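You operate a simulated robot arm through the tools that you are given. There is no shell and no other tool.

You are at the controls of a simulated two-armed robot. One attempt, no reset.

JOB
Brush primer over the cream sole in the sole tray.
Fine: close the primer pot again; use the grey brush, which goes back on its tray. Set down upright: grey brush. A coat counts when it lies all over at full strength: go over it till it gets no stronger.

Only the result counts: the job must be done as asked and must still hold three seconds after the hand-in. Knocking over, shifting, dropping, spilling or breaking anything else fails it.

ROBOT AND FRAMES
Two 7-joint arms with fingered hands on one trunk, on a base that moves. Base frame: it is fixed to the floor where the robot stands at the start and does not move with it; the origin is under the middle of the robot, x ahead of it, y to its left, z up. Units: mm, degrees, N and s.
The left shoulder is at the start at [21, 208, 1337], the right one opposite. With the tool pointing down near the work surface each hand reaches from about 100 to 600 mm from the robot's upright axis, wherever it stands, measured 20 degrees to its own side. Payload 5 kg a hand.
The tool frame of a hand sits at the grasp point between the pads (the TCP): z along the fingers, y along the line on which they close. The tips reach 48 mm beyond it. The gripper opens to 160 mm; its body begins 56 mm behind the TCP. The gripper is a hand of 4 fingers: y runs from the thumb to the fingers, the wrist lies at [-26, -142, -252] in the tool frame.
Orientation is told as [roll, pitch, yaw] about the base's x, y, z axes, in that order, counted from this pose: with the fingers straight down and the wrist toward the robot, the tool's x, y and z point along [0, 1, 0], [1, 0, 0] and [0, 0, -1] of the base frame.

CONTROLS
- The arms move only by the tool arm_command. It takes "left_deltas", "right_deltas" or both (then of equal length, played together; a hand with none holds still); each is text: rows parted by semicolons, each of 6 numbers parted by spaces: the shift along the tool's x, y, z in mm, then the turn, a rotation vector about the tool's x, y, z in degrees. In form: tx ty tz rx ry rz; .... A call has 1 to 20 rows; each row shifts and turns the commanded pose from where the row before left it, along the tool's axes as they then stand. Each row takes 0.2 s and may step no farther than 50 mm and 8.6 degrees from the row before; otherwise, the whole call is refused. Where a pose cannot be reached the arm comes as near as it can. A force on the tool above 40 N (or 10 N above the force at the start of the call, whichever is more), or a blocked arm, ends the call early, and 0.2 s more pass. In this call time passes only in rows, and 0.2 s behind the last. The reply holds the time, the measured pose of the TCP, the force on the tool along the base axes, the opening and the grip force, in the units named above and with some noise, with the torque about the TCP (base axes, N m) and any sound that the robot's microphone picked up.
- Cameras (640 x 400 px; columns grow to the right, rows downward): "scene" is now at [96.3, 0.2, 1521]; the picture's right is [0.00, -1.00, -0.00], its down [-0.62, 0.00, -0.78] and it looks along [0.78, 0.00, -0.62] (base axes); focal length 265 px, centre (320, 200). "left" rides on the left gripper at [-87, -133, -189] in its tool frame; the picture's right is [-0.83, -0.26, 0.49], its down [0.51, -0.71, 0.49] and it looks along [0.22, 0.66, 0.72] (tool axes); focal length 238 px, centre (320, 200). "right" rides on the right gripper at [87, -132, -189] in its tool frame; the picture's right is [-0.83, 0.26, -0.49], its down [-0.51, -0.71, 0.49] and it looks along [-0.22, 0.66, 0.72] (tool axes); focal length 238 px, centre (320, 200). There is no depth. A picture from a camera that has moved, and an enlarged one, comes with that camera's place and axes in the base frame and with its lens.
- grab_frame(camera): a new picture of that camera. No time passes.
- slide_trunk(by): moves the trunk up (or, below 0, down) by that many mm; the arms and the scene camera ride with it, the base frame stays. It gives what a move gives, with no picture.
- drive_base(legs): drives the robot by 1 to 6 legs, each [ahead, left, turn to the left] in mm, mm and degrees, along the robot's own axes; the way and the turn of a leg run together, so that a leg with both is an arc; at most 1500 mm and 180 degrees a leg. The arms and the cameras ride along, it lands a little off, and it stops where it bumps. It gives what a move gives.
- finger_targets(index, middle, ring, thumb_bend, thumb_turn, hand): sets how far each is bent, from 0 (flat) to 1 (curled in); at 0.3 the hand is open as for a grip, at 0.7 the pads meet at the TCP. One left out holds its place. A second passes; each finger stops where it meets its share of the squeeze, and holds until it gets a number again. It is the only way to open and close the hand. It gives what a move gives, with no picture; readings hold the bend of each and the force on the fingers (four entries, about 0 where the hand has none), thumb and palm. thumb_turn goes from beside the hand (0) to across from the fingers (1), as for a grip.
- aim_head(pan, tilt): turns the head with the scene camera to pan (to the left, within 86 degrees either way) and tilt (down, from -29 to 69), counted from straight ahead of the robot. It gives what a move gives.
- inspect(camera, box): a new picture of the part [left, top, right, bottom] of that camera's present view, enlarged. No time passes.
- close_job(): hands the job in; it is judged then, once.

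Nothing tells you exact positions but the pictures and the camera data. Unless the task says otherwise, let go and move clear before handing in.

The tools are called after ">>>" by a JSON object that holds its "fn" and its "kwargs". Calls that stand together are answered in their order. arm_command: Moves the arms, as the interface text tells. Its arguments: {"type":"object","properties":{"left_deltas":{"type":"string"},"right_deltas":{"type":"string"}},"required":[]} The other tools are called the same way: slide_trunk (by) moves the trunk up or down; finger_targets (index, middle, ring, thumb_bend, thumb_turn, hand) moves the fingers one by one; drive_base (legs) drives the base; aim_head (pan, tilt) turns the head that bears the scene camera; grab_frame (camera) takes a picture; inspect (camera, box) takes an enlarged picture of a part of a camera's view; close_job () hands the job in.

At the start:

```text
time_s: 0.0
left_tcp_pos: [685.1, 158.7, 1256.2]
left_tcp_rot: [0.0, 0.0, 0.0]
left_force: [-0.4, -0.8, 0.0]
left_torque: [0.0, 0.03, 0.01]
left_finger_gap: 159.5
left_grip_force: 0.1
left_shape: jaw
left_bend: [0.3, 0.3, 0.3, 0.3, 0.98]
left_finger forces: [0.0, 0.0, 0.0, 0.1, 0.0, 0.0]
right_tcp_pos: [584.7, -380.5, 1223.2]
right_tcp_rot: [0.0, -0.1, 0.0]
right_force: [0.0, 0.0, 0.1]
right_torque: [0.0, 0.01, 0.05]
right_finger_gap: 159.7
right_grip_force: 0.1
right_shape: jaw
right_bend: [0.3, 0.3, 0.3, 0.3, 0.98]
right_finger forces: [0.1, 0.0, 0.0, 0.0, 0.0, 0.0]
trunk travel left (down, up): [-339.0, 351.0]
robot x, y, heading: [-1.7, 2.0, 0.1]
head pan, tilt (commanded): [0.0, 38.5]
```

scene: 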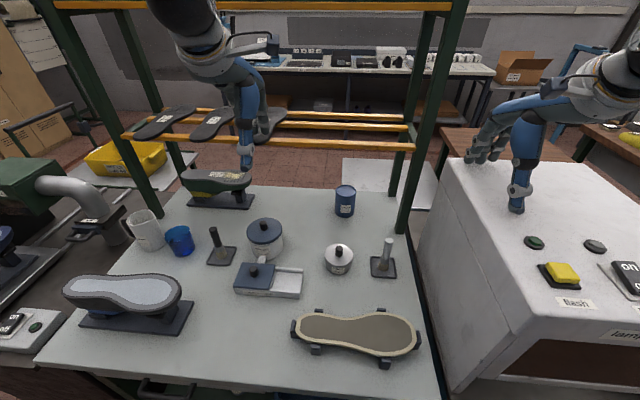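
right: 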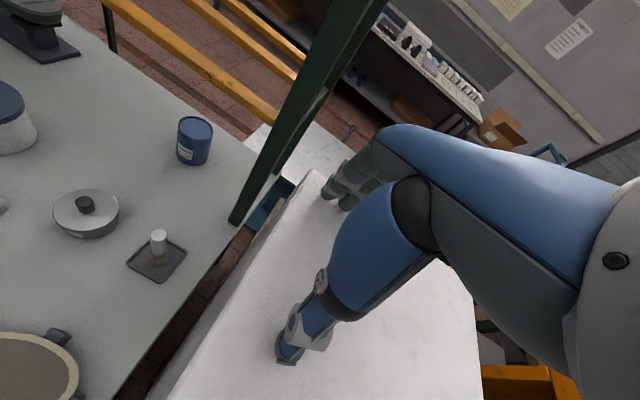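
left: 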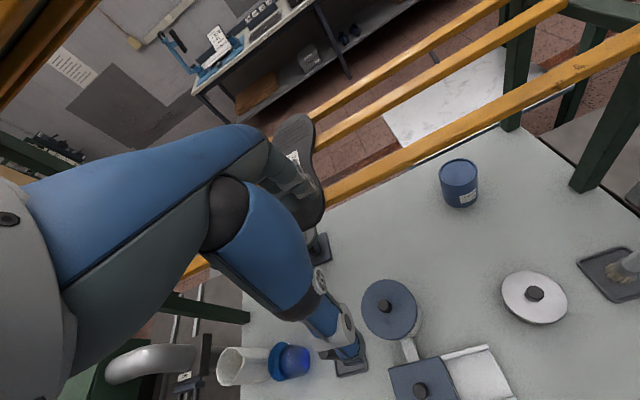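

The bench ahead holds a sole on a stand at left, a cream-edged sole in a tray at near right, several pots with lids, and two brushes on small trays. I take closer looks before any move.

>>> {"fn": "inspect", "kwargs": {"camera": "scene", "box": [200, 200, 440, 380]}}

>>> {"fn": "inspect", "kwargs": {"camera": "scene", "box": [40, 200, 280, 350]}}

>>> {"fn": "inspect", "kwargs": {"camera": "scene", "box": [160, 150, 420, 290]}}

>>> {"fn": "inspect", "kwargs": {"camera": "left", "box": [300, 140, 640, 400]}}

>>> {"fn": "inspect", "kwargs": {"camera": "right", "box": [0, 50, 260, 400]}}

```text
2.22 times, centred on (320, 290) of scene
camera zoom: at [96.3, 0.2, 1521.0], right [0.0, -1.0, 0.0], down [-0.62, 0.0, -0.78], along [0.78, 0.0, -0.62], focal length 590 px, centre (320, 0)
```

zoom: 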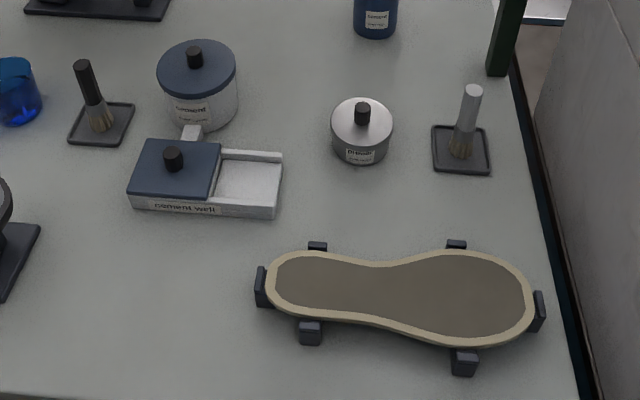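

```text
2.67 times, centred on (160, 275) of scene
camera zoom: at [96.3, 0.2, 1521.0], right [0.0, -1.0, 0.0], down [-0.62, 0.0, -0.78], along [0.78, 0.0, -0.62], focal length 708 px, centre (747, 0)
```

zoom: 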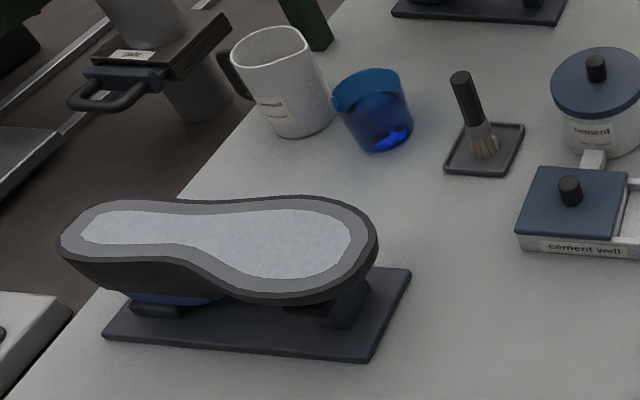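

```text
2.46 times, centred on (290, 220) of scene
camera zoom: at [96.3, 0.2, 1521.0], right [0.0, -1.0, 0.0], down [-0.62, 0.0, -0.78], along [0.78, 0.0, -0.62], focal length 653 px, centre (394, 151)
```

zoom: 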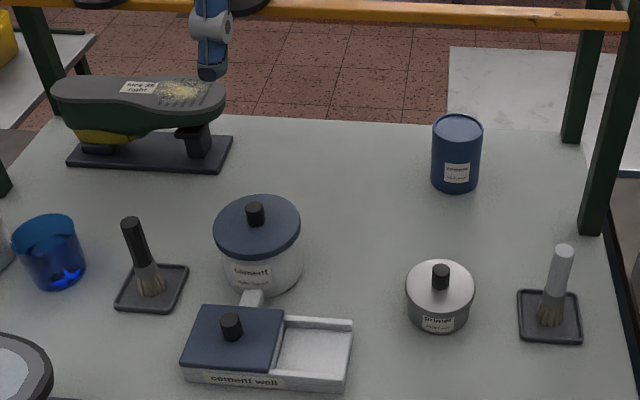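

```text
1.54 times, centred on (470, 270) of left
camera zoom: at [552.4, 74.0, 1444.3], right [-0.26, -0.83, -0.49], down [-0.71, 0.51, -0.49], along [0.66, 0.22, -0.72], focal length 367 px, centre (89, 92)
```

zoom: 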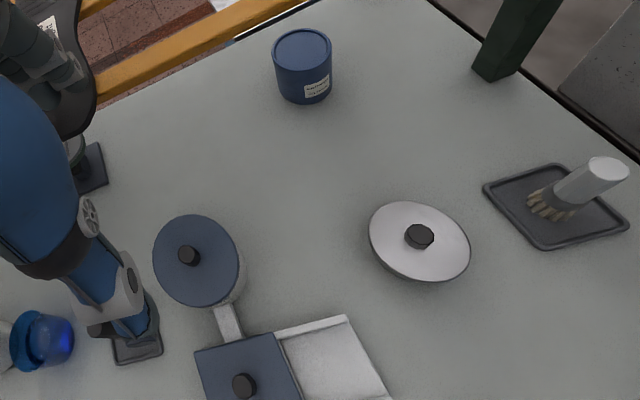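

```text
1.14 times, centred on (130, 225) of right
camera zoom: at [451.6, -294.9, 1413.3], right [0.26, -0.83, 0.49], down [-0.71, -0.51, -0.49], along [0.66, -0.22, -0.72], focal length 272 px, centre (537, 171)
```

zoom: 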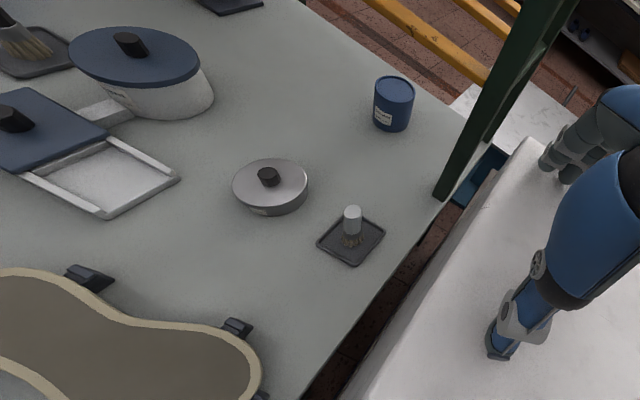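

The primer pot looks to be the silver one at about [620, -54], the grey brush stands on its tray at about [595, -191], and the cream sole lies at about [395, -86], on a table at z≈855. I look closer at the hands and labels before moving.

>>> {"fn": "inspect", "kwargs": {"camera": "scene", "box": [440, 40, 640, 240]}}

>>> {"fn": "inspect", "kwargs": {"camera": "scene", "box": [310, 170, 420, 290]}}

>>> {"fn": "inspect", "kwargs": {"camera": "scene", "box": [280, 290, 440, 380]}}

>>> {"fn": "inspect", "kwargs": {"camera": "right", "box": [20, 100, 240, 300]}}

```text
2.00 times, centred on (540, 140) of scene
camera zoom: at [96.3, 0.2, 1521.0], right [0.0, -1.0, 0.0], down [-0.62, 0.0, -0.78], along [0.78, 0.0, -0.62], focal length 531 px, centre (-120, 320)
```

zoom: 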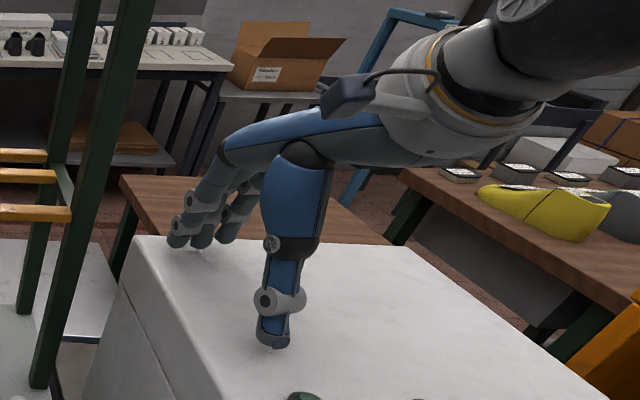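

```text
3.33 times, centred on (365, 230) of scene
camera zoom: at [96.3, 0.2, 1521.0], right [0.0, -1.0, 0.0], down [-0.62, 0.0, -0.78], along [0.78, 0.0, -0.62], focal length 884 px, centre (170, 100)
```

zoom: 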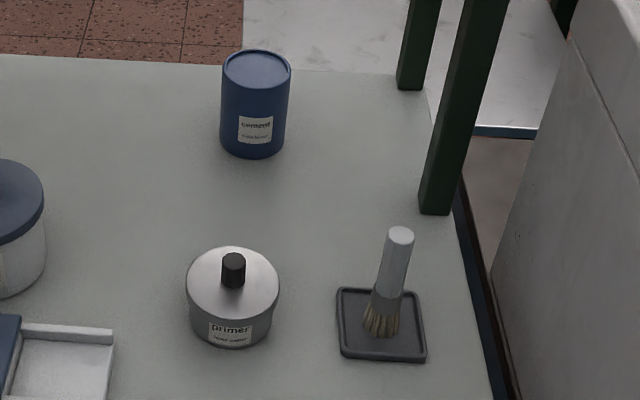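

```text
4.00 times, centred on (360, 335) of scene
camera zoom: at [96.3, 0.2, 1521.0], right [0.0, -1.0, 0.0], down [-0.62, 0.0, -0.78], along [0.78, 0.0, -0.62], focal length 1061 px, centre (160, -340)
```

zoom: 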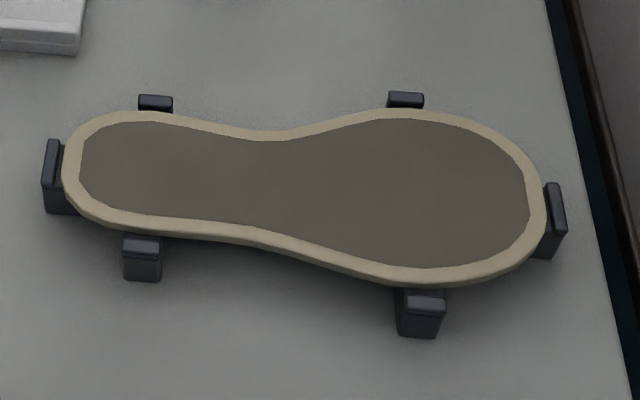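

```text
2.00 times, centred on (130, 200) of right
camera zoom: at [451.6, -294.9, 1413.3], right [0.26, -0.83, 0.49], down [-0.71, -0.51, -0.49], along [0.66, -0.22, -0.72], focal length 477 px, centre (700, 200)
```

zoom: 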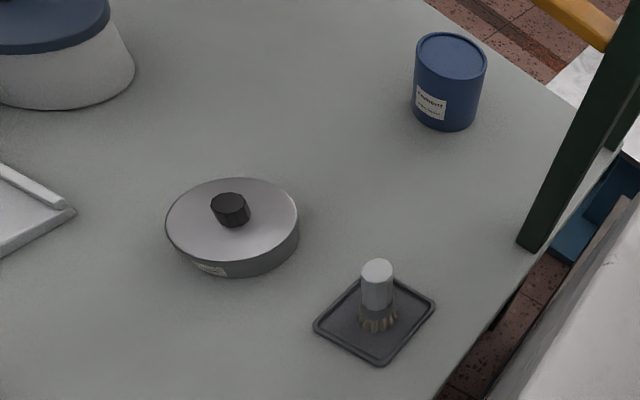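

The primer pot and brush are confirmed by the label. I tilt the head down to see the robot's front and the bench edge, to judge whether I can drive nearer.

>>> {"fn": "aim_head", "kwargs": {"pan": 0, "tilt": 69}}

>>> {"fn": "grab_frame", "kwargs": {"camera": "scene"}}

```text
time_s: 0.9
left_tcp_pos: [684.1, 160.0, 1256.5]
left_tcp_rot: [0.0, -0.1, 0.0]
left_force: [1.1, -0.2, 0.2]
left_torque: [0.02, 0.04, 0.03]
left_finger_gap: 159.7
left_grip_force: 0.1
left_shape: jaw
left_bend: [0.3, 0.3, 0.3, 0.3, 0.98]
left_finger forces: [0.0, 0.0, 0.0, 0.0, 0.0, 0.0]
right_tcp_pos: [584.2, -380.2, 1222.0]
right_tcp_rot: [0.0, 0.0, 0.0]
right_force: [0.5, 0.7, 0.6]
right_torque: [0.01, 0.02, -0.03]
right_finger_gap: 159.2
right_grip_force: 0.1
right_shape: jaw
right_bend: [0.3, 0.3, 0.3, 0.3, 0.98]
right_finger forces: [0.0, 0.0, 0.1, 0.0, 0.0, 0.0]
trunk travel left (down, up): [-339.0, 351.0]
robot x, y, heading: [-1.8, 2.2, -0.0]
head pan, tilt (commanded): [0.0, 68.8]
```

```text
taken
camera scene: at [66.4, 0.2, 1482.7], right [0.0, -1.0, 0.0], down [-0.93, 0.0, -0.36], along [0.36, 0.0, -0.93], focal length 265 px, centre (320, 200)
```

scene: 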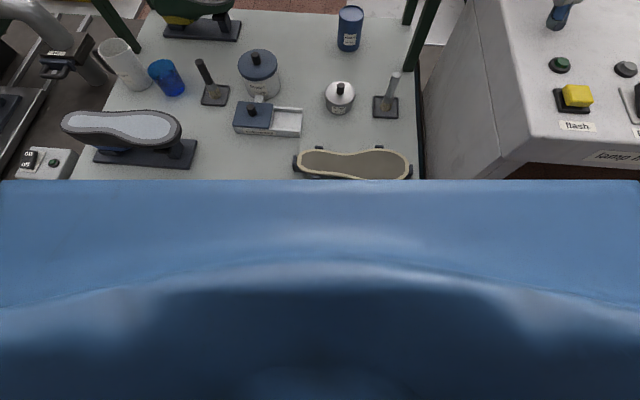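

The chest hides the near edge, so I will not drive blindly; reach looks enough from here. I test how the right hand closes in free air, to learn where the fingertips end up.

>>> {"fn": "aim_head", "kwargs": {"pan": 0, "tilt": 38.5}}

>>> {"fn": "finger_targets", "kwargs": {"hand": "right", "index": 0.65, "middle": 0.65, "ring": 0.65, "thumb_bend": 0.65, "thumb_turn": 1.0}}

>>> {"fn": "grab_frame", "kwargs": {"camera": "right"}}

>>> {"fn": "inspect", "kwargs": {"camera": "scene", "box": [420, 40, 640, 240]}}

```text
time_s: 1.9
left_tcp_pos: [684.8, 159.8, 1256.2]
left_tcp_rot: [0.0, 0.0, -0.1]
left_force: [0.4, -0.3, -0.4]
left_torque: [0.01, 0.01, 0.01]
left_finger_gap: 159.4
left_grip_force: 0.0
left_shape: jaw
left_bend: [0.3, 0.3, 0.3, 0.3, 0.98]
left_finger forces: [0.1, 0.0, 0.0, 0.0, 0.0, 0.0]
right_tcp_pos: [584.5, -382.0, 1222.1]
right_tcp_rot: [0.0, 0.0, 0.0]
right_force: [-1.6, -0.3, 0.1]
right_torque: [-0.02, -0.02, -0.02]
right_finger_gap: 159.5
right_grip_force: 0.0
right_shape: jaw
right_bend: [0.3, 0.3, 0.3, 0.3, 0.98]
right_finger forces: [0.0, 0.0, 0.0, 0.0, 0.0, 0.0]
trunk travel left (down, up): [-339.0, 351.0]
robot x, y, heading: [0.2, -1.3, 0.1]
head pan, tilt (commanded): [0.0, 38.5]
```

```text
time_s: 2.9
left_tcp_pos: [684.8, 159.0, 1256.2]
left_tcp_rot: [0.0, 0.0, 0.0]
left_force: [0.4, 0.0, 0.5]
left_torque: [-0.01, 0.01, -0.03]
left_finger_gap: 159.6
left_grip_force: 0.0
left_shape: jaw
left_bend: [0.3, 0.3, 0.3, 0.3, 0.98]
left_finger forces: [0.0, 0.0, 0.1, 0.0, 0.0, 0.0]
right_tcp_pos: [584.2, -380.9, 1222.9]
right_tcp_rot: [0.1, 0.0, 0.0]
right_force: [0.9, 1.2, 6.0]
right_torque: [0.11, -0.13, 0.02]
right_finger_gap: 31.7
right_grip_force: 2.4
right_shape: fingers
right_bend: [0.65, 0.65, 0.65, 0.65, 1.0]
right_finger forces: [5.0, 0.0, 0.1, 0.0, 0.0, 0.0]
trunk travel left (down, up): [-339.0, 351.0]
robot x, y, heading: [0.3, -1.2, -0.1]
head pan, tilt (commanded): [0.0, 38.5]
```

```text
taken
camera right: at [451.2, -294.5, 1413.2], right [0.26, -0.83, 0.49], down [-0.71, -0.51, -0.49], along [0.65, -0.22, -0.72], focal length 238 px, centre (320, 200)
```

right: 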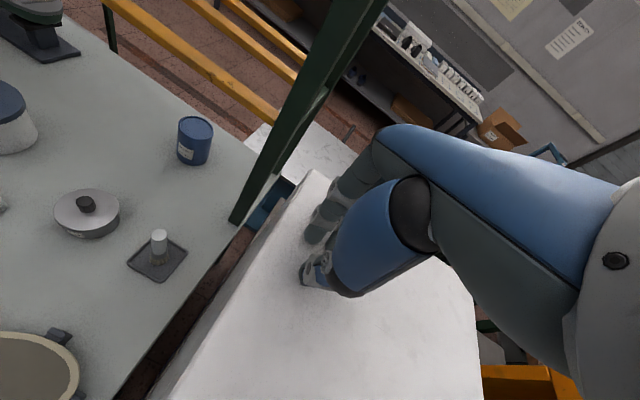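

```text
2.00 times, centred on (530, 140) of scene
camera zoom: at [96.1, 0.5, 1521.0], right [0.0, -1.0, 0.0], down [-0.62, 0.0, -0.78], along [0.78, 0.0, -0.62], focal length 531 px, centre (-100, 320)
```

zoom: 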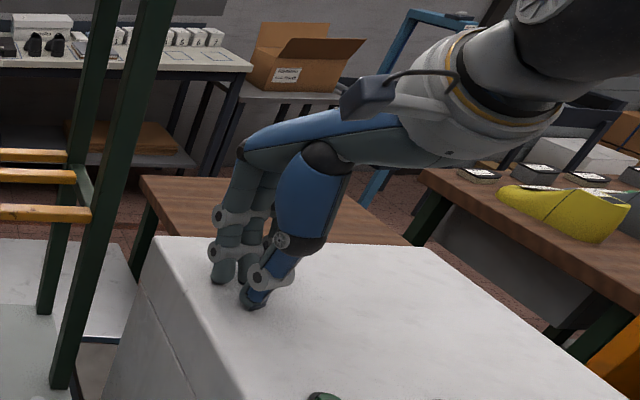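

Closed to 0.65 the fingers leave about 32 mm, with the tips beyond the grasp point. I zoom in on the hand to see the shape.

>>> {"fn": "inspect", "kwargs": {"camera": "right", "box": [260, 160, 400, 300]}}

>>> {"fn": "inspect", "kwargs": {"camera": "scene", "box": [470, 100, 570, 200]}}

```text
2.86 times, centred on (330, 230) of right
camera zoom: at [451.2, -294.5, 1413.2], right [0.26, -0.83, 0.49], down [-0.71, -0.51, -0.49], along [0.65, -0.22, -0.72], focal length 681 px, centre (291, 114)
```

zoom: 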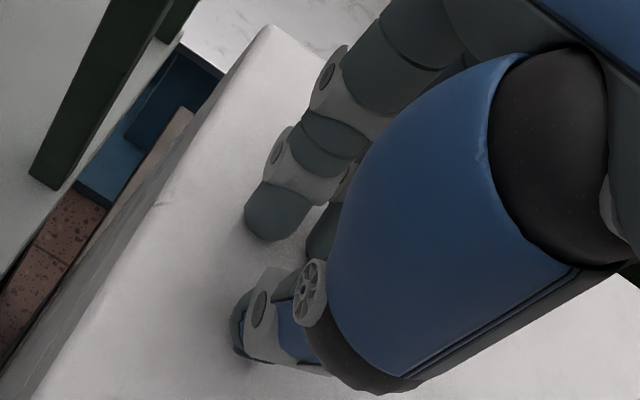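

```text
4.00 times, centred on (520, 150) of scene
camera zoom: at [96.1, 0.5, 1521.0], right [0.0, -1.0, 0.0], down [-0.62, 0.0, -0.78], along [0.78, 0.0, -0.62], focal length 1061 px, centre (-480, 400)
```

zoom: 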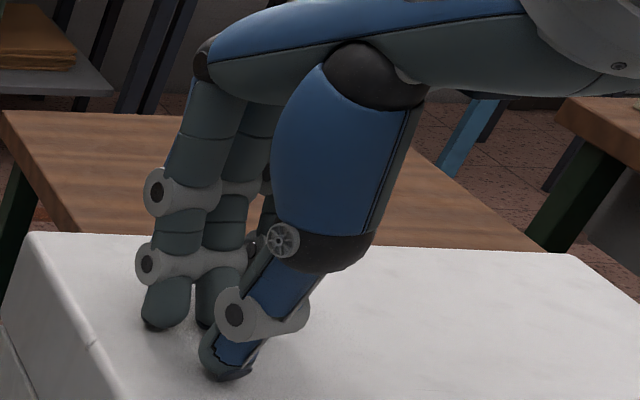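

The knob of the primer lid is about [612, -55, 925] and the brush top about [600, -191, 977]. I set the right hand to a narrower opening and bring it above the brush to look closely.

>>> {"fn": "finger_targets", "kwargs": {"hand": "right", "index": 0.48, "middle": 0.48, "ring": 0.48, "thumb_bend": 0.48, "thumb_turn": 1.0}}

>>> {"fn": "arm_command", "kwargs": {"right_deltas": "38 3 22 0 0 0; 38 3 22 0 0 0; 38 3 22 0 0 0; 38 3 22 0 0 0; 38 3 22 0 0 0"}}

>>> {"fn": "grab_frame", "kwargs": {"camera": "right"}}

>>> {"fn": "grab_frame", "kwargs": {"camera": "scene"}}

```text
time_s: 3.9
left_tcp_pos: [683.4, 159.1, 1254.9]
left_tcp_rot: [0.1, 0.0, 0.0]
left_force: [0.0, 0.0, -1.0]
left_torque: [0.01, 0.01, 0.03]
left_finger_gap: 159.5
left_grip_force: 0.0
left_shape: jaw
left_bend: [0.3, 0.3, 0.3, 0.3, 0.98]
left_finger forces: [0.0, 0.1, 0.0, 0.1, 0.0, 0.1]
right_tcp_pos: [582.5, -381.3, 1224.1]
right_tcp_rot: [-0.1, -0.1, 0.0]
right_force: [-4.2, -0.8, 12.9]
right_torque: [-0.09, -0.43, -0.03]
right_finger_gap: 98.3
right_grip_force: 6.3
right_shape: fingers
right_bend: [0.48, 0.5, 0.48, 0.48, 1.0]
right_finger forces: [2.7, 9.8, 0.0, 0.0, 0.0, 0.0]
trunk travel left (down, up): [-339.0, 351.0]
robot x, y, heading: [2.8, -0.5, 0.0]
head pan, tilt (commanded): [0.0, 38.5]
```

```text
time_s: 4.2
left_tcp_pos: [685.2, 160.3, 1254.4]
left_tcp_rot: [-0.1, 0.0, 0.1]
left_force: [0.2, 0.5, -0.2]
left_torque: [-0.1, 0.04, -0.01]
left_finger_gap: 159.6
left_grip_force: 0.1
left_shape: jaw
left_bend: [0.3, 0.3, 0.3, 0.3, 0.98]
left_finger forces: [0.0, 0.0, 0.1, 0.0, 0.0, 0.0]
right_tcp_pos: [590.9, -368.8, 1223.8]
right_tcp_rot: [-0.3, -1.0, -0.3]
right_force: [-3.3, 0.1, 15.0]
right_torque: [-0.27, -0.11, -0.06]
right_finger_gap: 99.7
right_grip_force: 7.0
right_shape: fingers
right_bend: [0.48, 0.49, 0.48, 0.48, 1.0]
right_finger forces: [0.0, 12.5, 0.0, 0.0, 2.6, 0.1]
trunk travel left (down, up): [-339.0, 351.0]
robot x, y, heading: [-1.3, 2.2, 0.3]
head pan, tilt (commanded): [0.0, 38.5]
stopped in row 1 (right hand): the force on the tool passed its limit at 59 N (the readings are from after the stop); the commanded pose is now the measured one
```

```text
taken
camera right: at [454.9, -282.1, 1410.8], right [0.25, -0.83, 0.5], down [-0.7, -0.51, -0.5], along [0.67, -0.22, -0.71], focal length 238 px, centre (320, 200)
```

right: 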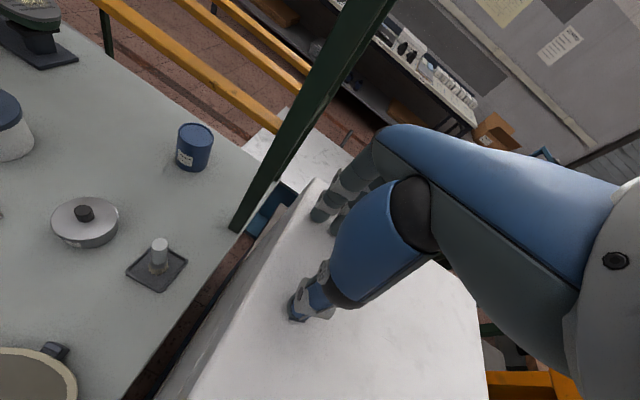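

```text
taken
camera scene: at [96.3, 2.4, 1521.0], right [0.0, -1.0, 0.0], down [-0.62, 0.0, -0.78], along [0.78, 0.0, -0.62], focal length 265 px, centre (320, 200)
```

scene: 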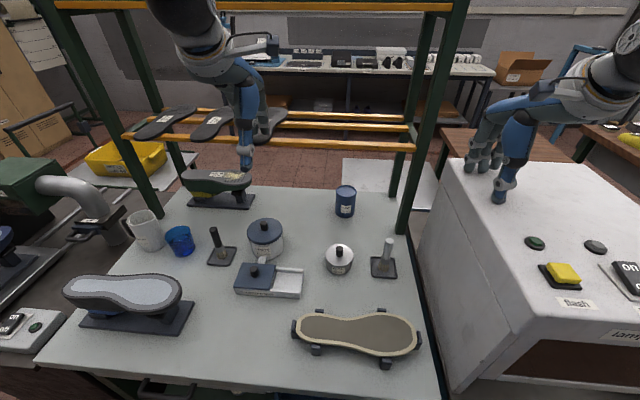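

The right fingertips are resting on the white cabinet's top, which is higher than it looked. I lift straight up first, then move left over the bench before going down.

>>> {"fn": "arm_command", "kwargs": {"right_deltas": "0 0 -20 0 0 0; 0 0 -30 0 0 0; 0 0 -30 0 0 0"}}

>>> {"fn": "grab_frame", "kwargs": {"camera": "right"}}

>>> {"fn": "inspect", "kwargs": {"camera": "scene", "box": [400, 60, 640, 260]}}

```text
time_s: 5.0
left_tcp_pos: [683.3, 159.0, 1255.9]
left_tcp_rot: [-0.1, 0.1, 0.0]
left_force: [-0.8, -0.2, 0.7]
left_torque: [0.02, -0.07, -0.02]
left_finger_gap: 159.6
left_grip_force: 0.1
left_shape: jaw
left_bend: [0.3, 0.3, 0.3, 0.3, 0.98]
left_finger forces: [0.0, 0.0, 0.1, 0.0, 0.1, 0.0]
right_tcp_pos: [587.7, -368.9, 1300.1]
right_tcp_rot: [-0.2, -0.9, 0.0]
right_force: [-0.6, -0.5, -1.7]
right_torque: [0.01, -0.07, 0.01]
right_finger_gap: 99.1
right_grip_force: 0.0
right_shape: fingers
right_bend: [0.48, 0.48, 0.48, 0.48, 1.0]
right_finger forces: [0.0, 0.1, 0.1, 0.0, 0.0, 0.0]
trunk travel left (down, up): [-339.0, 351.0]
robot x, y, heading: [-0.2, -0.4, -0.1]
head pan, tilt (commanded): [0.0, 38.5]
```

```text
taken
camera right: at [452.9, -281.9, 1488.5], right [0.25, -0.83, 0.49], down [-0.7, -0.51, -0.5], along [0.67, -0.22, -0.71], focal length 238 px, centre (320, 200)
```

right: 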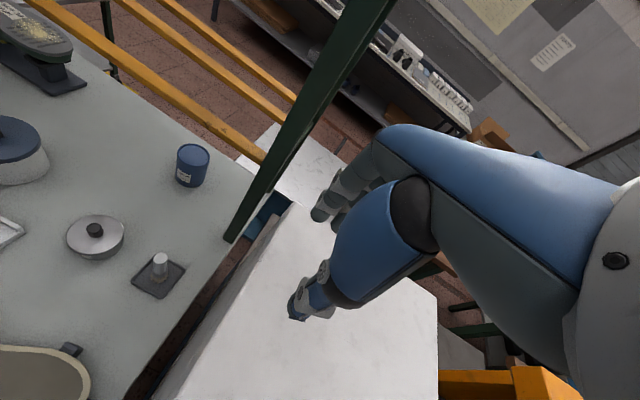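

```text
2.00 times, centred on (520, 160) of scene
camera zoom: at [96.3, 0.9, 1521.1], right [0.0, -1.0, 0.0], down [-0.62, 0.0, -0.78], along [0.78, 0.0, -0.62], focal length 531 px, centre (-80, 280)
```

zoom: 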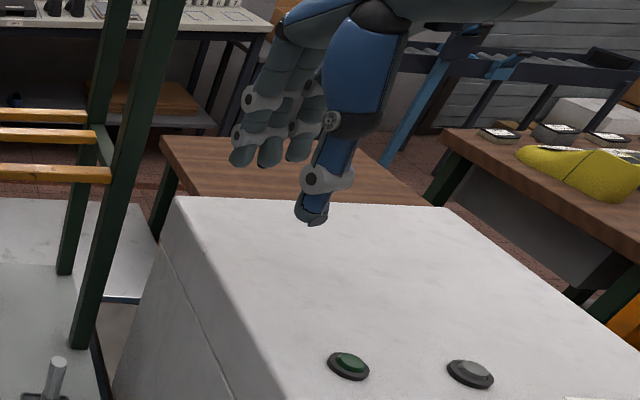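

Hand is free again; the cabinet top lies near z≈1170. I move it left above the brush, then partway down.

>>> {"fn": "arm_command", "kwargs": {"right_deltas": "44 2 0 0 0 0; 44 2 0 0 0 0; 44 2 0 0 0 0; 44 2 0 0 0 0; 0 0 40 0 0 0; 0 0 40 0 0 0; 0 0 40 0 0 0"}}

>>> {"fn": "grab_frame", "kwargs": {"camera": "right"}}

>>> {"fn": "grab_frame", "kwargs": {"camera": "scene"}}

```text
time_s: 6.6
left_tcp_pos: [687.0, 160.1, 1253.4]
left_tcp_rot: [-0.1, 0.1, 0.0]
left_force: [1.2, 0.0, -0.8]
left_torque: [0.09, 0.08, 0.01]
left_finger_gap: 159.6
left_grip_force: 0.0
left_shape: jaw
left_bend: [0.3, 0.3, 0.3, 0.3, 0.98]
left_finger forces: [0.1, 0.0, 0.1, 0.0, 0.0, 0.1]
right_tcp_pos: [625.0, -207.8, 1169.4]
right_tcp_rot: [-0.2, -1.0, -0.1]
right_force: [1.0, -0.4, 0.5]
right_torque: [0.06, 0.16, 0.01]
right_finger_gap: 99.0
right_grip_force: 0.0
right_shape: fingers
right_bend: [0.48, 0.48, 0.48, 0.48, 1.0]
right_finger forces: [0.1, 0.0, 0.1, 0.0, 0.0, 0.0]
right hand out of reach, approached as far as the arm can: row 3, 4
trunk travel left (down, up): [-339.0, 351.0]
robot x, y, heading: [-0.8, 1.1, -0.2]
head pan, tilt (commanded): [0.0, 38.5]
```

```text
taken
camera right: at [489.8, -119.9, 1356.9], right [0.25, -0.83, 0.49], down [-0.7, -0.51, -0.5], along [0.67, -0.22, -0.71], focal length 238 px, centre (320, 200)
```

right: 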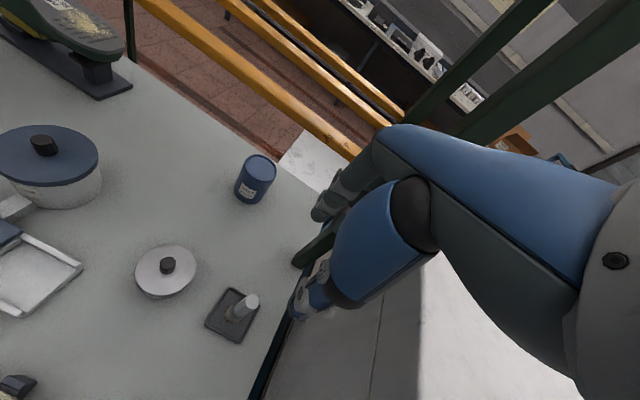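

```text
taken
camera scene: at [98.3, 0.0, 1520.9], right [0.0, -1.0, 0.0], down [-0.62, 0.0, -0.78], along [0.78, 0.0, -0.62], focal length 265 px, centre (320, 200)
```

scene: 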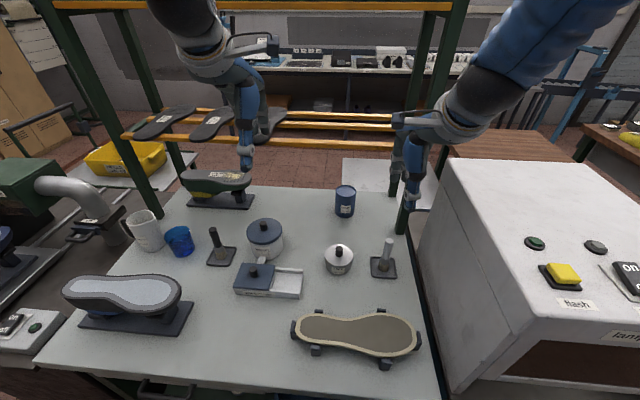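

The right hand is over the bench now, slightly too far forward. I correct its position and tilt and go down above the brush.

>>> {"fn": "arm_command", "kwargs": {"right_deltas": "8 -14 0 0.5 0.1 0; 8 -13 0 0.5 0.1 0; 0 0 35 0 0 0; 0 0 35 0 0 0"}}

>>> {"fn": "grab_frame", "kwargs": {"camera": "right"}}

>>> {"fn": "grab_frame", "kwargs": {"camera": "scene"}}

```text
time_s: 7.6
left_tcp_pos: [685.4, 159.5, 1254.8]
left_tcp_rot: [0.1, 0.1, 0.1]
left_force: [-0.1, 0.6, 0.0]
left_torque: [-0.03, -0.02, 0.01]
left_finger_gap: 159.6
left_grip_force: 0.0
left_shape: jaw
left_bend: [0.3, 0.3, 0.3, 0.3, 0.98]
left_finger forces: [0.0, 0.0, 0.1, 0.0, 0.1, 0.0]
right_tcp_pos: [594.8, -186.7, 1098.5]
right_tcp_rot: [0.1, 0.1, -0.2]
right_force: [0.2, -0.7, 0.2]
right_torque: [-0.01, 0.1, 0.0]
right_finger_gap: 99.0
right_grip_force: 0.0
right_shape: fingers
right_bend: [0.48, 0.48, 0.48, 0.48, 1.0]
right_finger forces: [0.1, 0.0, 0.1, 0.0, 0.0, 0.1]
trunk travel left (down, up): [-339.0, 351.0]
robot x, y, heading: [-1.8, 3.6, -0.2]
head pan, tilt (commanded): [0.0, 38.5]
```

```text
taken
camera right: at [463.1, -100.4, 1288.1], right [0.26, -0.84, 0.49], down [-0.71, -0.5, -0.49], along [0.65, -0.22, -0.72], focal length 238 px, centre (320, 200)
```

right: 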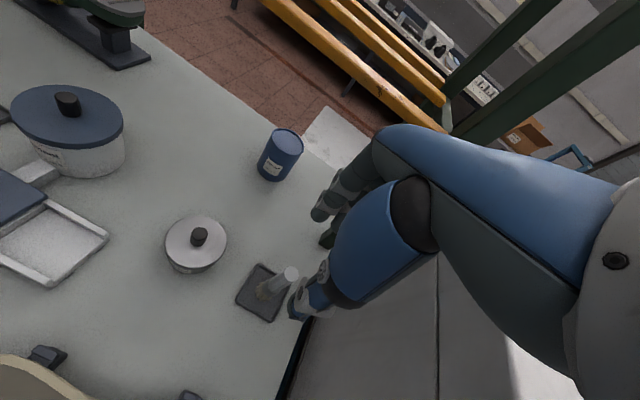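

```text
taken
camera scene: at [97.4, 0.4, 1520.9], right [0.0, -1.0, 0.0], down [-0.62, 0.0, -0.78], along [0.78, 0.0, -0.62], focal length 265 px, centre (320, 200)
```

scene: 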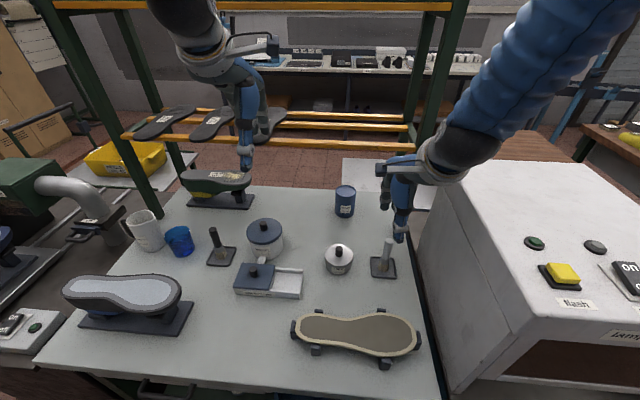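

I zoom the right camera on the brush and pot to fix their positions better.

>>> {"fn": "inspect", "kwargs": {"camera": "right", "box": [140, 200, 320, 340]}}

>>> {"fn": "inspect", "kwargs": {"camera": "scene", "box": [310, 200, 430, 290]}}

>>> {"fn": "inspect", "kwargs": {"camera": "left", "box": [480, 220, 640, 340]}}

```text
2.86 times, centred on (230, 270) of right
camera zoom: at [463.1, -100.4, 1288.1], right [0.26, -0.84, 0.49], down [-0.71, -0.5, -0.49], along [0.65, -0.22, -0.72], focal length 681 px, centre (577, 0)
```

zoom: 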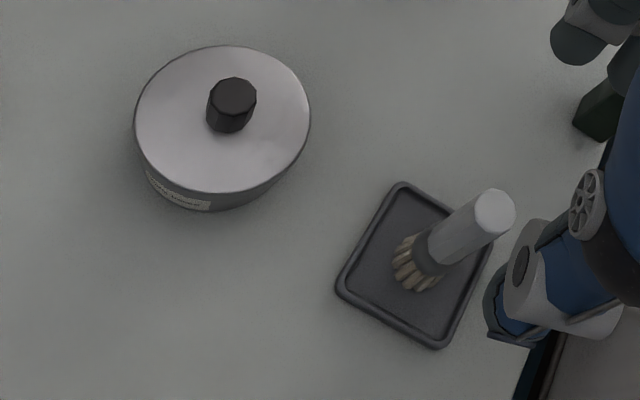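

```text
4.44 times, centred on (370, 245) of scene
camera zoom: at [97.4, 0.4, 1520.9], right [0.0, -1.0, 0.0], down [-0.62, 0.0, -0.78], along [0.78, 0.0, -0.62], focal length 1179 px, centre (98, 0)
```

zoom: 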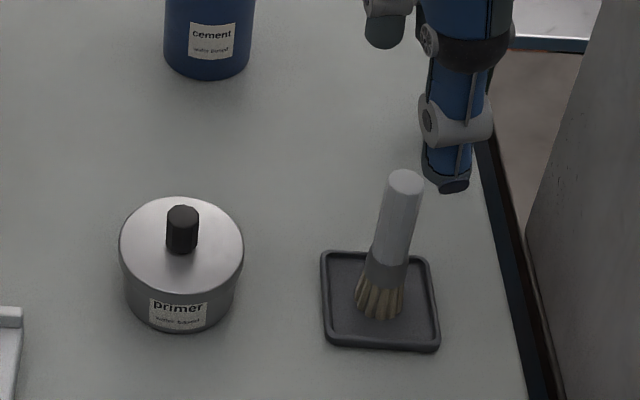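

```text
3.33 times, centred on (560, 280) of left
camera zoom: at [553.5, 74.1, 1443.6], right [-0.26, -0.83, -0.49], down [-0.71, 0.51, -0.49], along [0.65, 0.22, -0.72], focal length 794 px, centre (-480, -67)
```

zoom: 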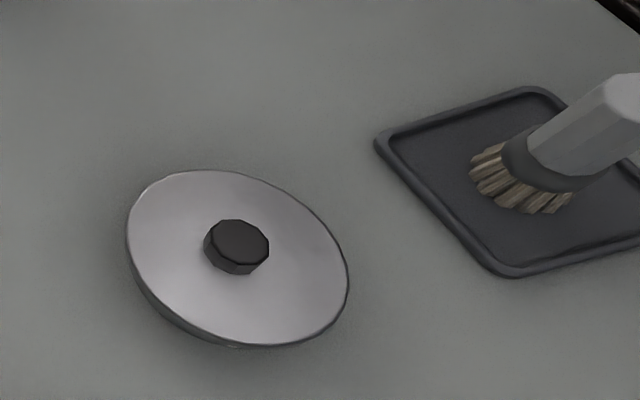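

The brush stands at about [598, -192], handle top z≈978. I will do the lid first with the same hand and set it on the free table spot near [520, -20]; so now I move above the pot and down a little to view the knob closely.

>>> {"fn": "arm_command", "kwargs": {"right_deltas": "45 5 0 0 0 0; 44 4 0 0 0 0; 44 4 0 0 0 0; 0 0 40 0 0 0; 0 0 40 0 0 0"}}

>>> {"fn": "grab_frame", "kwargs": {"camera": "right"}}

>>> {"fn": "inspect", "kwargs": {"camera": "scene", "box": [270, 140, 430, 280]}}

```text
time_s: 8.8
left_tcp_pos: [684.9, 161.1, 1255.0]
left_tcp_rot: [0.0, 0.2, 0.0]
left_force: [0.0, 0.6, -0.4]
left_torque: [-0.06, 0.03, -0.01]
left_finger_gap: 159.7
left_grip_force: 0.1
left_shape: jaw
left_bend: [0.3, 0.3, 0.3, 0.3, 0.98]
left_finger forces: [0.0, 0.1, 0.0, 0.1, 0.1, 0.0]
right_tcp_pos: [610.0, -52.4, 1017.7]
right_tcp_rot: [0.0, 0.1, -0.2]
right_force: [0.8, 0.6, 1.4]
right_torque: [-0.04, 0.12, 0.04]
right_finger_gap: 99.1
right_grip_force: 0.2
right_shape: fingers
right_bend: [0.48, 0.48, 0.48, 0.48, 1.0]
right_finger forces: [0.1, 0.1, 0.0, 0.0, 0.0, 0.1]
trunk travel left (down, up): [-339.0, 351.0]
robot x, y, heading: [2.0, 1.4, 0.2]
head pan, tilt (commanded): [0.0, 38.5]
```

```text
taken
camera right: at [478.0, 33.4, 1208.2], right [0.26, -0.84, 0.49], down [-0.71, -0.5, -0.49], along [0.65, -0.22, -0.72], focal length 238 px, centre (320, 200)
```

right: 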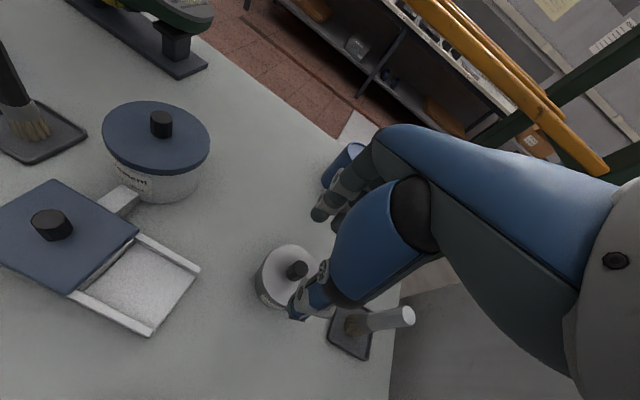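

```text
2.86 times, centred on (350, 210) of scene
camera zoom: at [97.3, 1.0, 1520.9], right [0.0, -1.0, 0.0], down [-0.62, 0.0, -0.78], along [0.78, 0.0, -0.62], focal length 758 px, centre (234, 171)
```

zoom: 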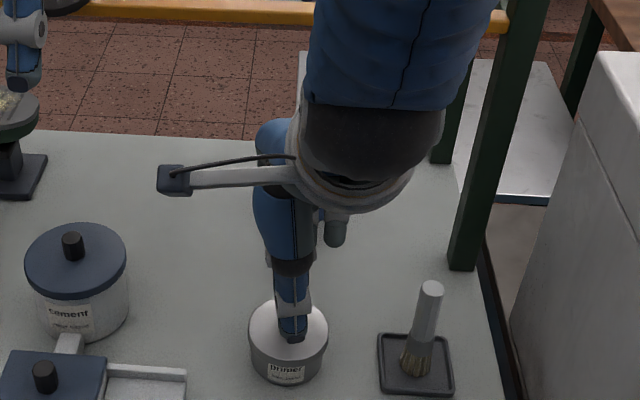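

>>> {"fn": "inspect", "kwargs": {"camera": "right", "box": [230, 190, 390, 330]}}

```text
2.86 times, centred on (310, 260) of right
camera zoom: at [478.0, 33.4, 1208.2], right [0.26, -0.84, 0.49], down [-0.71, -0.5, -0.49], along [0.65, -0.22, -0.72], focal length 681 px, centre (349, 29)
```

zoom: 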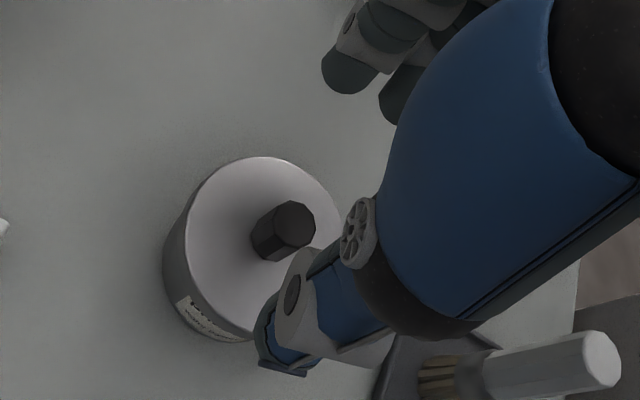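

The knob lies a few millimetres ahead and right of the hand's axis. I correct and lower to just above it, then look again.

>>> {"fn": "arm_command", "kwargs": {"right_deltas": "-4.5 3.5 15 0 0 0.2; 0 0 15 0 0 0"}}

>>> {"fn": "inspect", "kwargs": {"camera": "right", "box": [230, 190, 390, 330]}}

>>> {"fn": "inspect", "kwargs": {"camera": "scene", "box": [290, 200, 430, 290]}}

>>> {"fn": "inspect", "kwargs": {"camera": "left", "box": [460, 180, 640, 340]}}

```text
time_s: 9.4
left_tcp_pos: [684.8, 159.4, 1255.6]
left_tcp_rot: [0.0, 0.0, 0.0]
left_force: [0.1, 0.9, 0.9]
left_torque: [-0.02, -0.04, 0.01]
left_finger_gap: 159.8
left_grip_force: 0.0
left_shape: jaw
left_bend: [0.3, 0.3, 0.3, 0.3, 0.98]
left_finger forces: [0.0, 0.0, 0.0, 0.0, 0.0, 0.1]
right_tcp_pos: [611.8, -57.9, 987.8]
right_tcp_rot: [0.1, 0.0, -0.4]
right_force: [0.3, 0.0, -0.1]
right_torque: [-0.02, 0.04, -0.01]
right_finger_gap: 98.9
right_grip_force: 0.0
right_shape: fingers
right_bend: [0.48, 0.48, 0.48, 0.48, 1.0]
right_finger forces: [0.1, 0.0, 0.0, 0.0, 0.0, 0.0]
trunk travel left (down, up): [-339.0, 351.0]
robot x, y, heading: [0.9, -1.5, 0.0]
head pan, tilt (commanded): [0.0, 38.5]
```

```text
2.86 times, centred on (310, 260) of right
camera zoom: at [479.8, 28.3, 1178.6], right [0.25, -0.84, 0.49], down [-0.71, -0.5, -0.49], along [0.65, -0.22, -0.72], focal length 681 px, centre (349, 29)
```

zoom: 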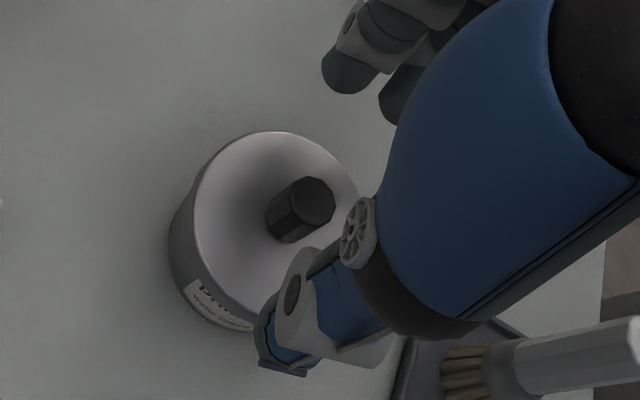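

```text
4.44 times, centred on (360, 245) of scene
camera zoom: at [96.3, 0.9, 1521.0], right [0.0, -1.0, 0.0], down [-0.62, 0.0, -0.78], along [0.78, 0.0, -0.62], focal length 1179 px, centre (142, 0)
```

zoom: 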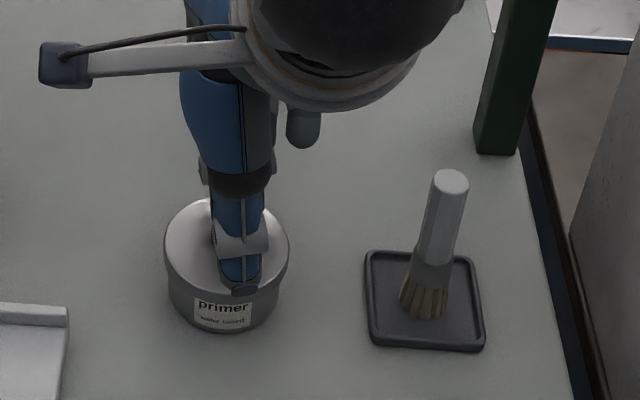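

```text
2.50 times, centred on (550, 260) of left
camera zoom: at [552.4, 74.7, 1444.2], right [-0.26, -0.83, -0.49], down [-0.71, 0.51, -0.49], along [0.66, 0.22, -0.72], focal length 596 px, centre (-255, 50)
```

zoom: 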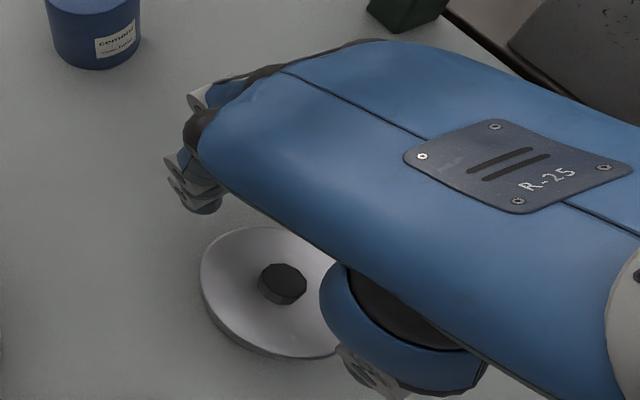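

The knob is centred under the hand to within a millimetre or two. I lower around it so the tips end just above the lid.

>>> {"fn": "arm_command", "kwargs": {"right_deltas": "0 0 15 0 0 0.2; 0 0 13 0 0 0"}}

>>> {"fn": "inspect", "kwargs": {"camera": "right", "box": [230, 190, 390, 330]}}

>>> {"fn": "inspect", "kwargs": {"camera": "scene", "box": [290, 200, 430, 290]}}

>>> {"fn": "inspect", "kwargs": {"camera": "left", "box": [460, 180, 640, 340]}}

```text
time_s: 10.0
left_tcp_pos: [685.6, 159.0, 1254.5]
left_tcp_rot: [0.0, 0.0, 0.0]
left_force: [0.2, 0.3, 0.9]
left_torque: [0.05, 0.01, -0.01]
left_finger_gap: 159.6
left_grip_force: 0.1
left_shape: jaw
left_bend: [0.3, 0.3, 0.3, 0.3, 0.98]
left_finger forces: [0.1, 0.0, 0.0, 0.0, 0.0, 0.0]
right_tcp_pos: [612.3, -58.7, 959.7]
right_tcp_rot: [0.2, -0.1, -0.6]
right_force: [0.8, 0.2, -0.1]
right_torque: [0.02, 0.01, 0.01]
right_finger_gap: 99.0
right_grip_force: 0.1
right_shape: fingers
right_bend: [0.48, 0.48, 0.48, 0.48, 1.0]
right_finger forces: [0.1, 0.0, 0.0, 0.0, 0.0, 0.1]
trunk travel left (down, up): [-339.0, 351.0]
robot x, y, heading: [1.1, 1.7, 0.1]
head pan, tilt (commanded): [0.0, 38.5]
```

```text
2.86 times, centred on (310, 260) of right
camera zoom: at [480.5, 28.1, 1150.6], right [0.25, -0.84, 0.49], down [-0.71, -0.5, -0.49], along [0.65, -0.22, -0.72], focal length 681 px, centre (349, 29)
```

zoom: 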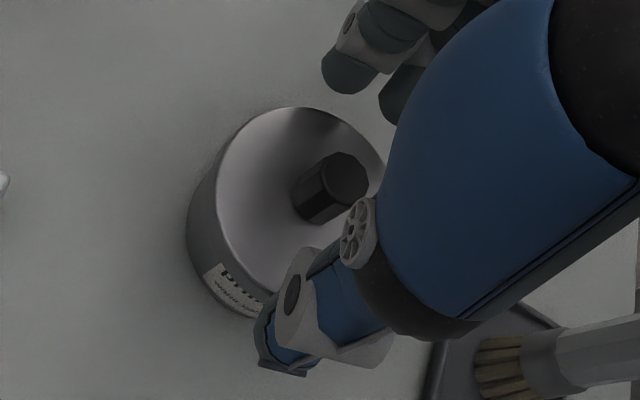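

```text
4.44 times, centred on (360, 245) of scene
camera zoom: at [96.4, 0.1, 1521.0], right [0.0, -1.0, 0.0], down [-0.62, 0.0, -0.78], along [0.78, 0.0, -0.62], focal length 1179 px, centre (142, 0)
```

zoom: 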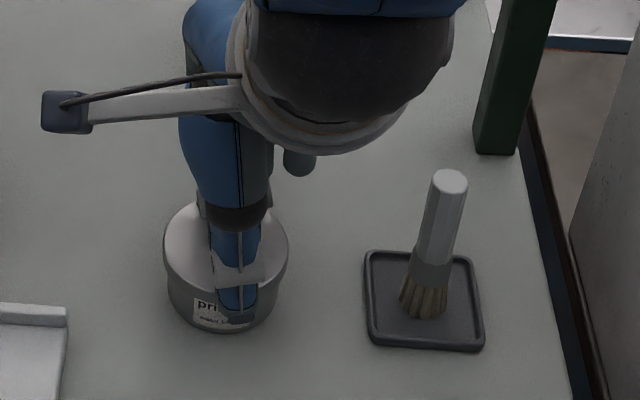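

```text
2.50 times, centred on (550, 260) of left
camera zoom: at [552.5, 73.9, 1444.1], right [-0.26, -0.83, -0.49], down [-0.71, 0.51, -0.49], along [0.66, 0.22, -0.72], focal length 596 px, centre (-255, 50)
```

zoom: 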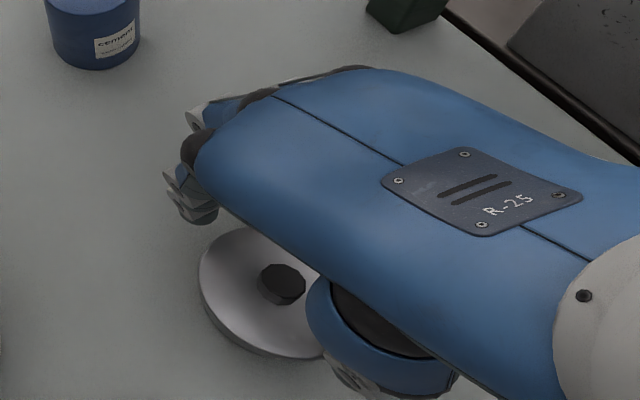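

The hand straddles the knob with tips just over the lid. I close gradually, first to 0.6, and check for contact.

>>> {"fn": "finger_targets", "kwargs": {"hand": "right", "index": 0.6, "middle": 0.6, "ring": 0.55, "thumb_bend": 0.6, "thumb_turn": 1.0}}

>>> {"fn": "inspect", "kwargs": {"camera": "right", "box": [230, 190, 390, 330]}}

>>> {"fn": "inspect", "kwargs": {"camera": "left", "box": [460, 220, 640, 340]}}

>>> {"fn": "inspect", "kwargs": {"camera": "scene", "box": [310, 220, 400, 290]}}

```text
time_s: 11.0
left_tcp_pos: [684.6, 160.6, 1255.2]
left_tcp_rot: [0.0, 0.0, -0.1]
left_force: [-0.4, 0.1, -0.4]
left_torque: [0.02, 0.01, -0.04]
left_finger_gap: 159.9
left_grip_force: 0.0
left_shape: jaw
left_bend: [0.3, 0.3, 0.3, 0.3, 0.98]
left_finger forces: [0.0, 0.0, 0.0, 0.0, 0.0, 0.1]
right_tcp_pos: [613.0, -58.8, 960.1]
right_tcp_rot: [0.1, 0.0, -0.6]
right_force: [4.7, -0.5, 14.7]
right_torque: [-0.1, -0.4, 0.03]
right_finger_gap: 59.5
right_grip_force: 8.4
right_shape: fingers
right_bend: [0.58, 0.59, 0.55, 0.58, 1.0]
right_finger forces: [6.0, 6.5, 0.1, 0.1, 5.3, 0.0]
trunk travel left (down, up): [-339.0, 351.0]
robot x, y, heading: [-3.1, -2.0, -0.0]
head pan, tilt (commanded): [0.0, 38.5]
```

```text
2.86 times, centred on (310, 260) of right
camera zoom: at [480.6, 28.3, 1151.4], right [0.25, -0.84, 0.49], down [-0.71, -0.5, -0.49], along [0.65, -0.22, -0.72], focal length 681 px, centre (349, 29)
```

zoom: 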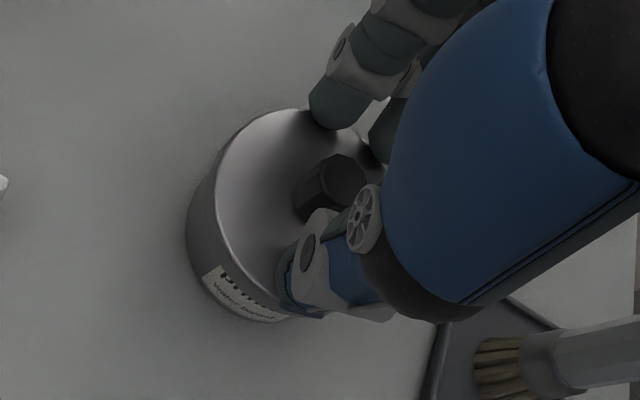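

```text
3.33 times, centred on (550, 280) of left
camera zoom: at [552.1, 74.2, 1444.4], right [-0.26, -0.83, -0.49], down [-0.71, 0.51, -0.49], along [0.66, 0.22, -0.72], focal length 794 px, centre (-447, -67)
```

zoom: 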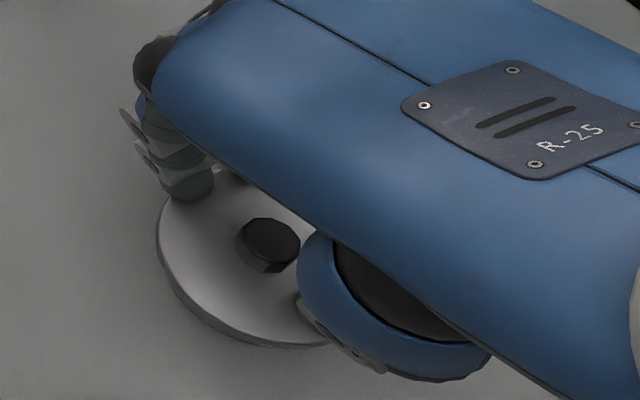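

```text
5.71 times, centred on (355, 255) of scene
camera zoom: at [96.0, 0.4, 1521.2], right [0.0, -1.0, 0.0], down [-0.62, 0.0, -0.78], along [0.78, 0.0, -0.62], focal length 1516 px, centre (120, -114)
```

zoom: 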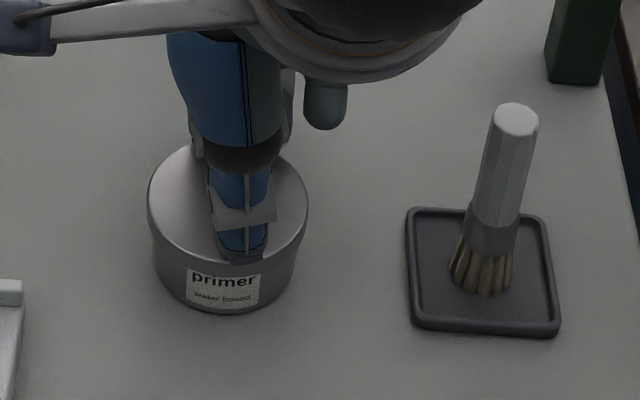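

The tips are pressing on the lid top (about 15 N upward). I raise the hand a few millimetres and keep closing.

>>> {"fn": "arm_command", "kwargs": {"right_deltas": "0 1 -7 0 0 -0.6"}}

>>> {"fn": "finger_targets", "kwargs": {"hand": "right", "index": 0.63, "middle": 0.63, "ring": 0.55, "thumb_bend": 0.63}}

>>> {"fn": "inspect", "kwargs": {"camera": "right", "box": [230, 190, 390, 330]}}

```text
time_s: 11.4
left_tcp_pos: [684.8, 160.5, 1255.2]
left_tcp_rot: [0.1, 0.0, 0.0]
left_force: [-0.6, 0.5, 0.2]
left_torque: [0.01, -0.02, 0.0]
left_finger_gap: 159.8
left_grip_force: 0.1
left_shape: jaw
left_bend: [0.3, 0.3, 0.3, 0.3, 0.98]
left_finger forces: [0.1, 0.1, 0.0, 0.0, 0.1, 0.0]
right_tcp_pos: [610.7, -59.5, 964.8]
right_tcp_rot: [0.0, 0.4, 0.2]
right_force: [0.3, -1.0, 0.4]
right_torque: [0.0, 0.02, -0.01]
right_finger_gap: 55.0
right_grip_force: 2.5
right_shape: fingers
right_bend: [0.59, 0.59, 0.55, 0.59, 1.0]
right_finger forces: [0.8, 2.3, 0.0, 0.0, 2.4, 0.0]
trunk travel left (down, up): [-339.0, 351.0]
robot x, y, heading: [-2.0, -1.8, -0.1]
head pan, tilt (commanded): [0.0, 38.5]
heard: snap
```

```text
time_s: 12.4
left_tcp_pos: [685.2, 158.4, 1255.7]
left_tcp_rot: [0.0, -0.1, 0.0]
left_force: [0.4, 0.0, 0.0]
left_torque: [0.03, 0.01, 0.05]
left_finger_gap: 159.7
left_grip_force: 0.1
left_shape: jaw
left_bend: [0.3, 0.3, 0.3, 0.3, 0.98]
left_finger forces: [0.0, 0.0, 0.0, 0.0, 0.1, 0.1]
right_tcp_pos: [611.9, -58.6, 967.2]
right_tcp_rot: [0.0, 0.2, 0.0]
right_force: [-0.4, 1.0, -0.6]
right_torque: [-0.03, 0.0, -0.04]
right_finger_gap: 54.7
right_grip_force: 7.8
right_shape: fingers
right_bend: [0.6, 0.6, 0.55, 0.59, 1.0]
right_finger forces: [3.1, 4.8, 0.0, 0.0, 7.9, 0.1]
trunk travel left (down, up): [-339.0, 351.0]
robot x, y, heading: [-1.4, 1.1, 0.1]
head pan, tilt (commanded): [0.0, 38.5]
```

```text
2.86 times, centred on (310, 260) of right
camera zoom: at [480.2, 26.4, 1157.4], right [0.26, -0.83, 0.49], down [-0.71, -0.51, -0.49], along [0.65, -0.22, -0.72], focal length 681 px, centre (349, 29)
```

zoom: 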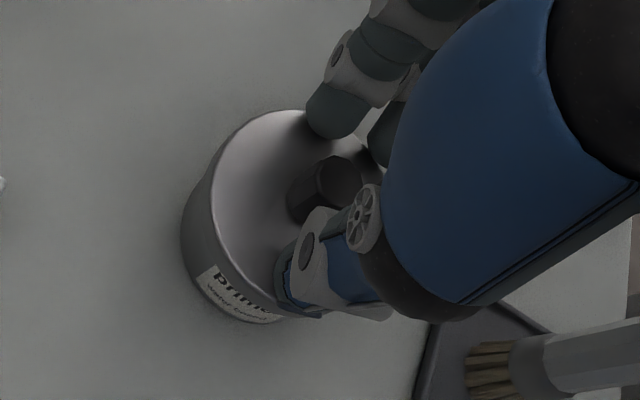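

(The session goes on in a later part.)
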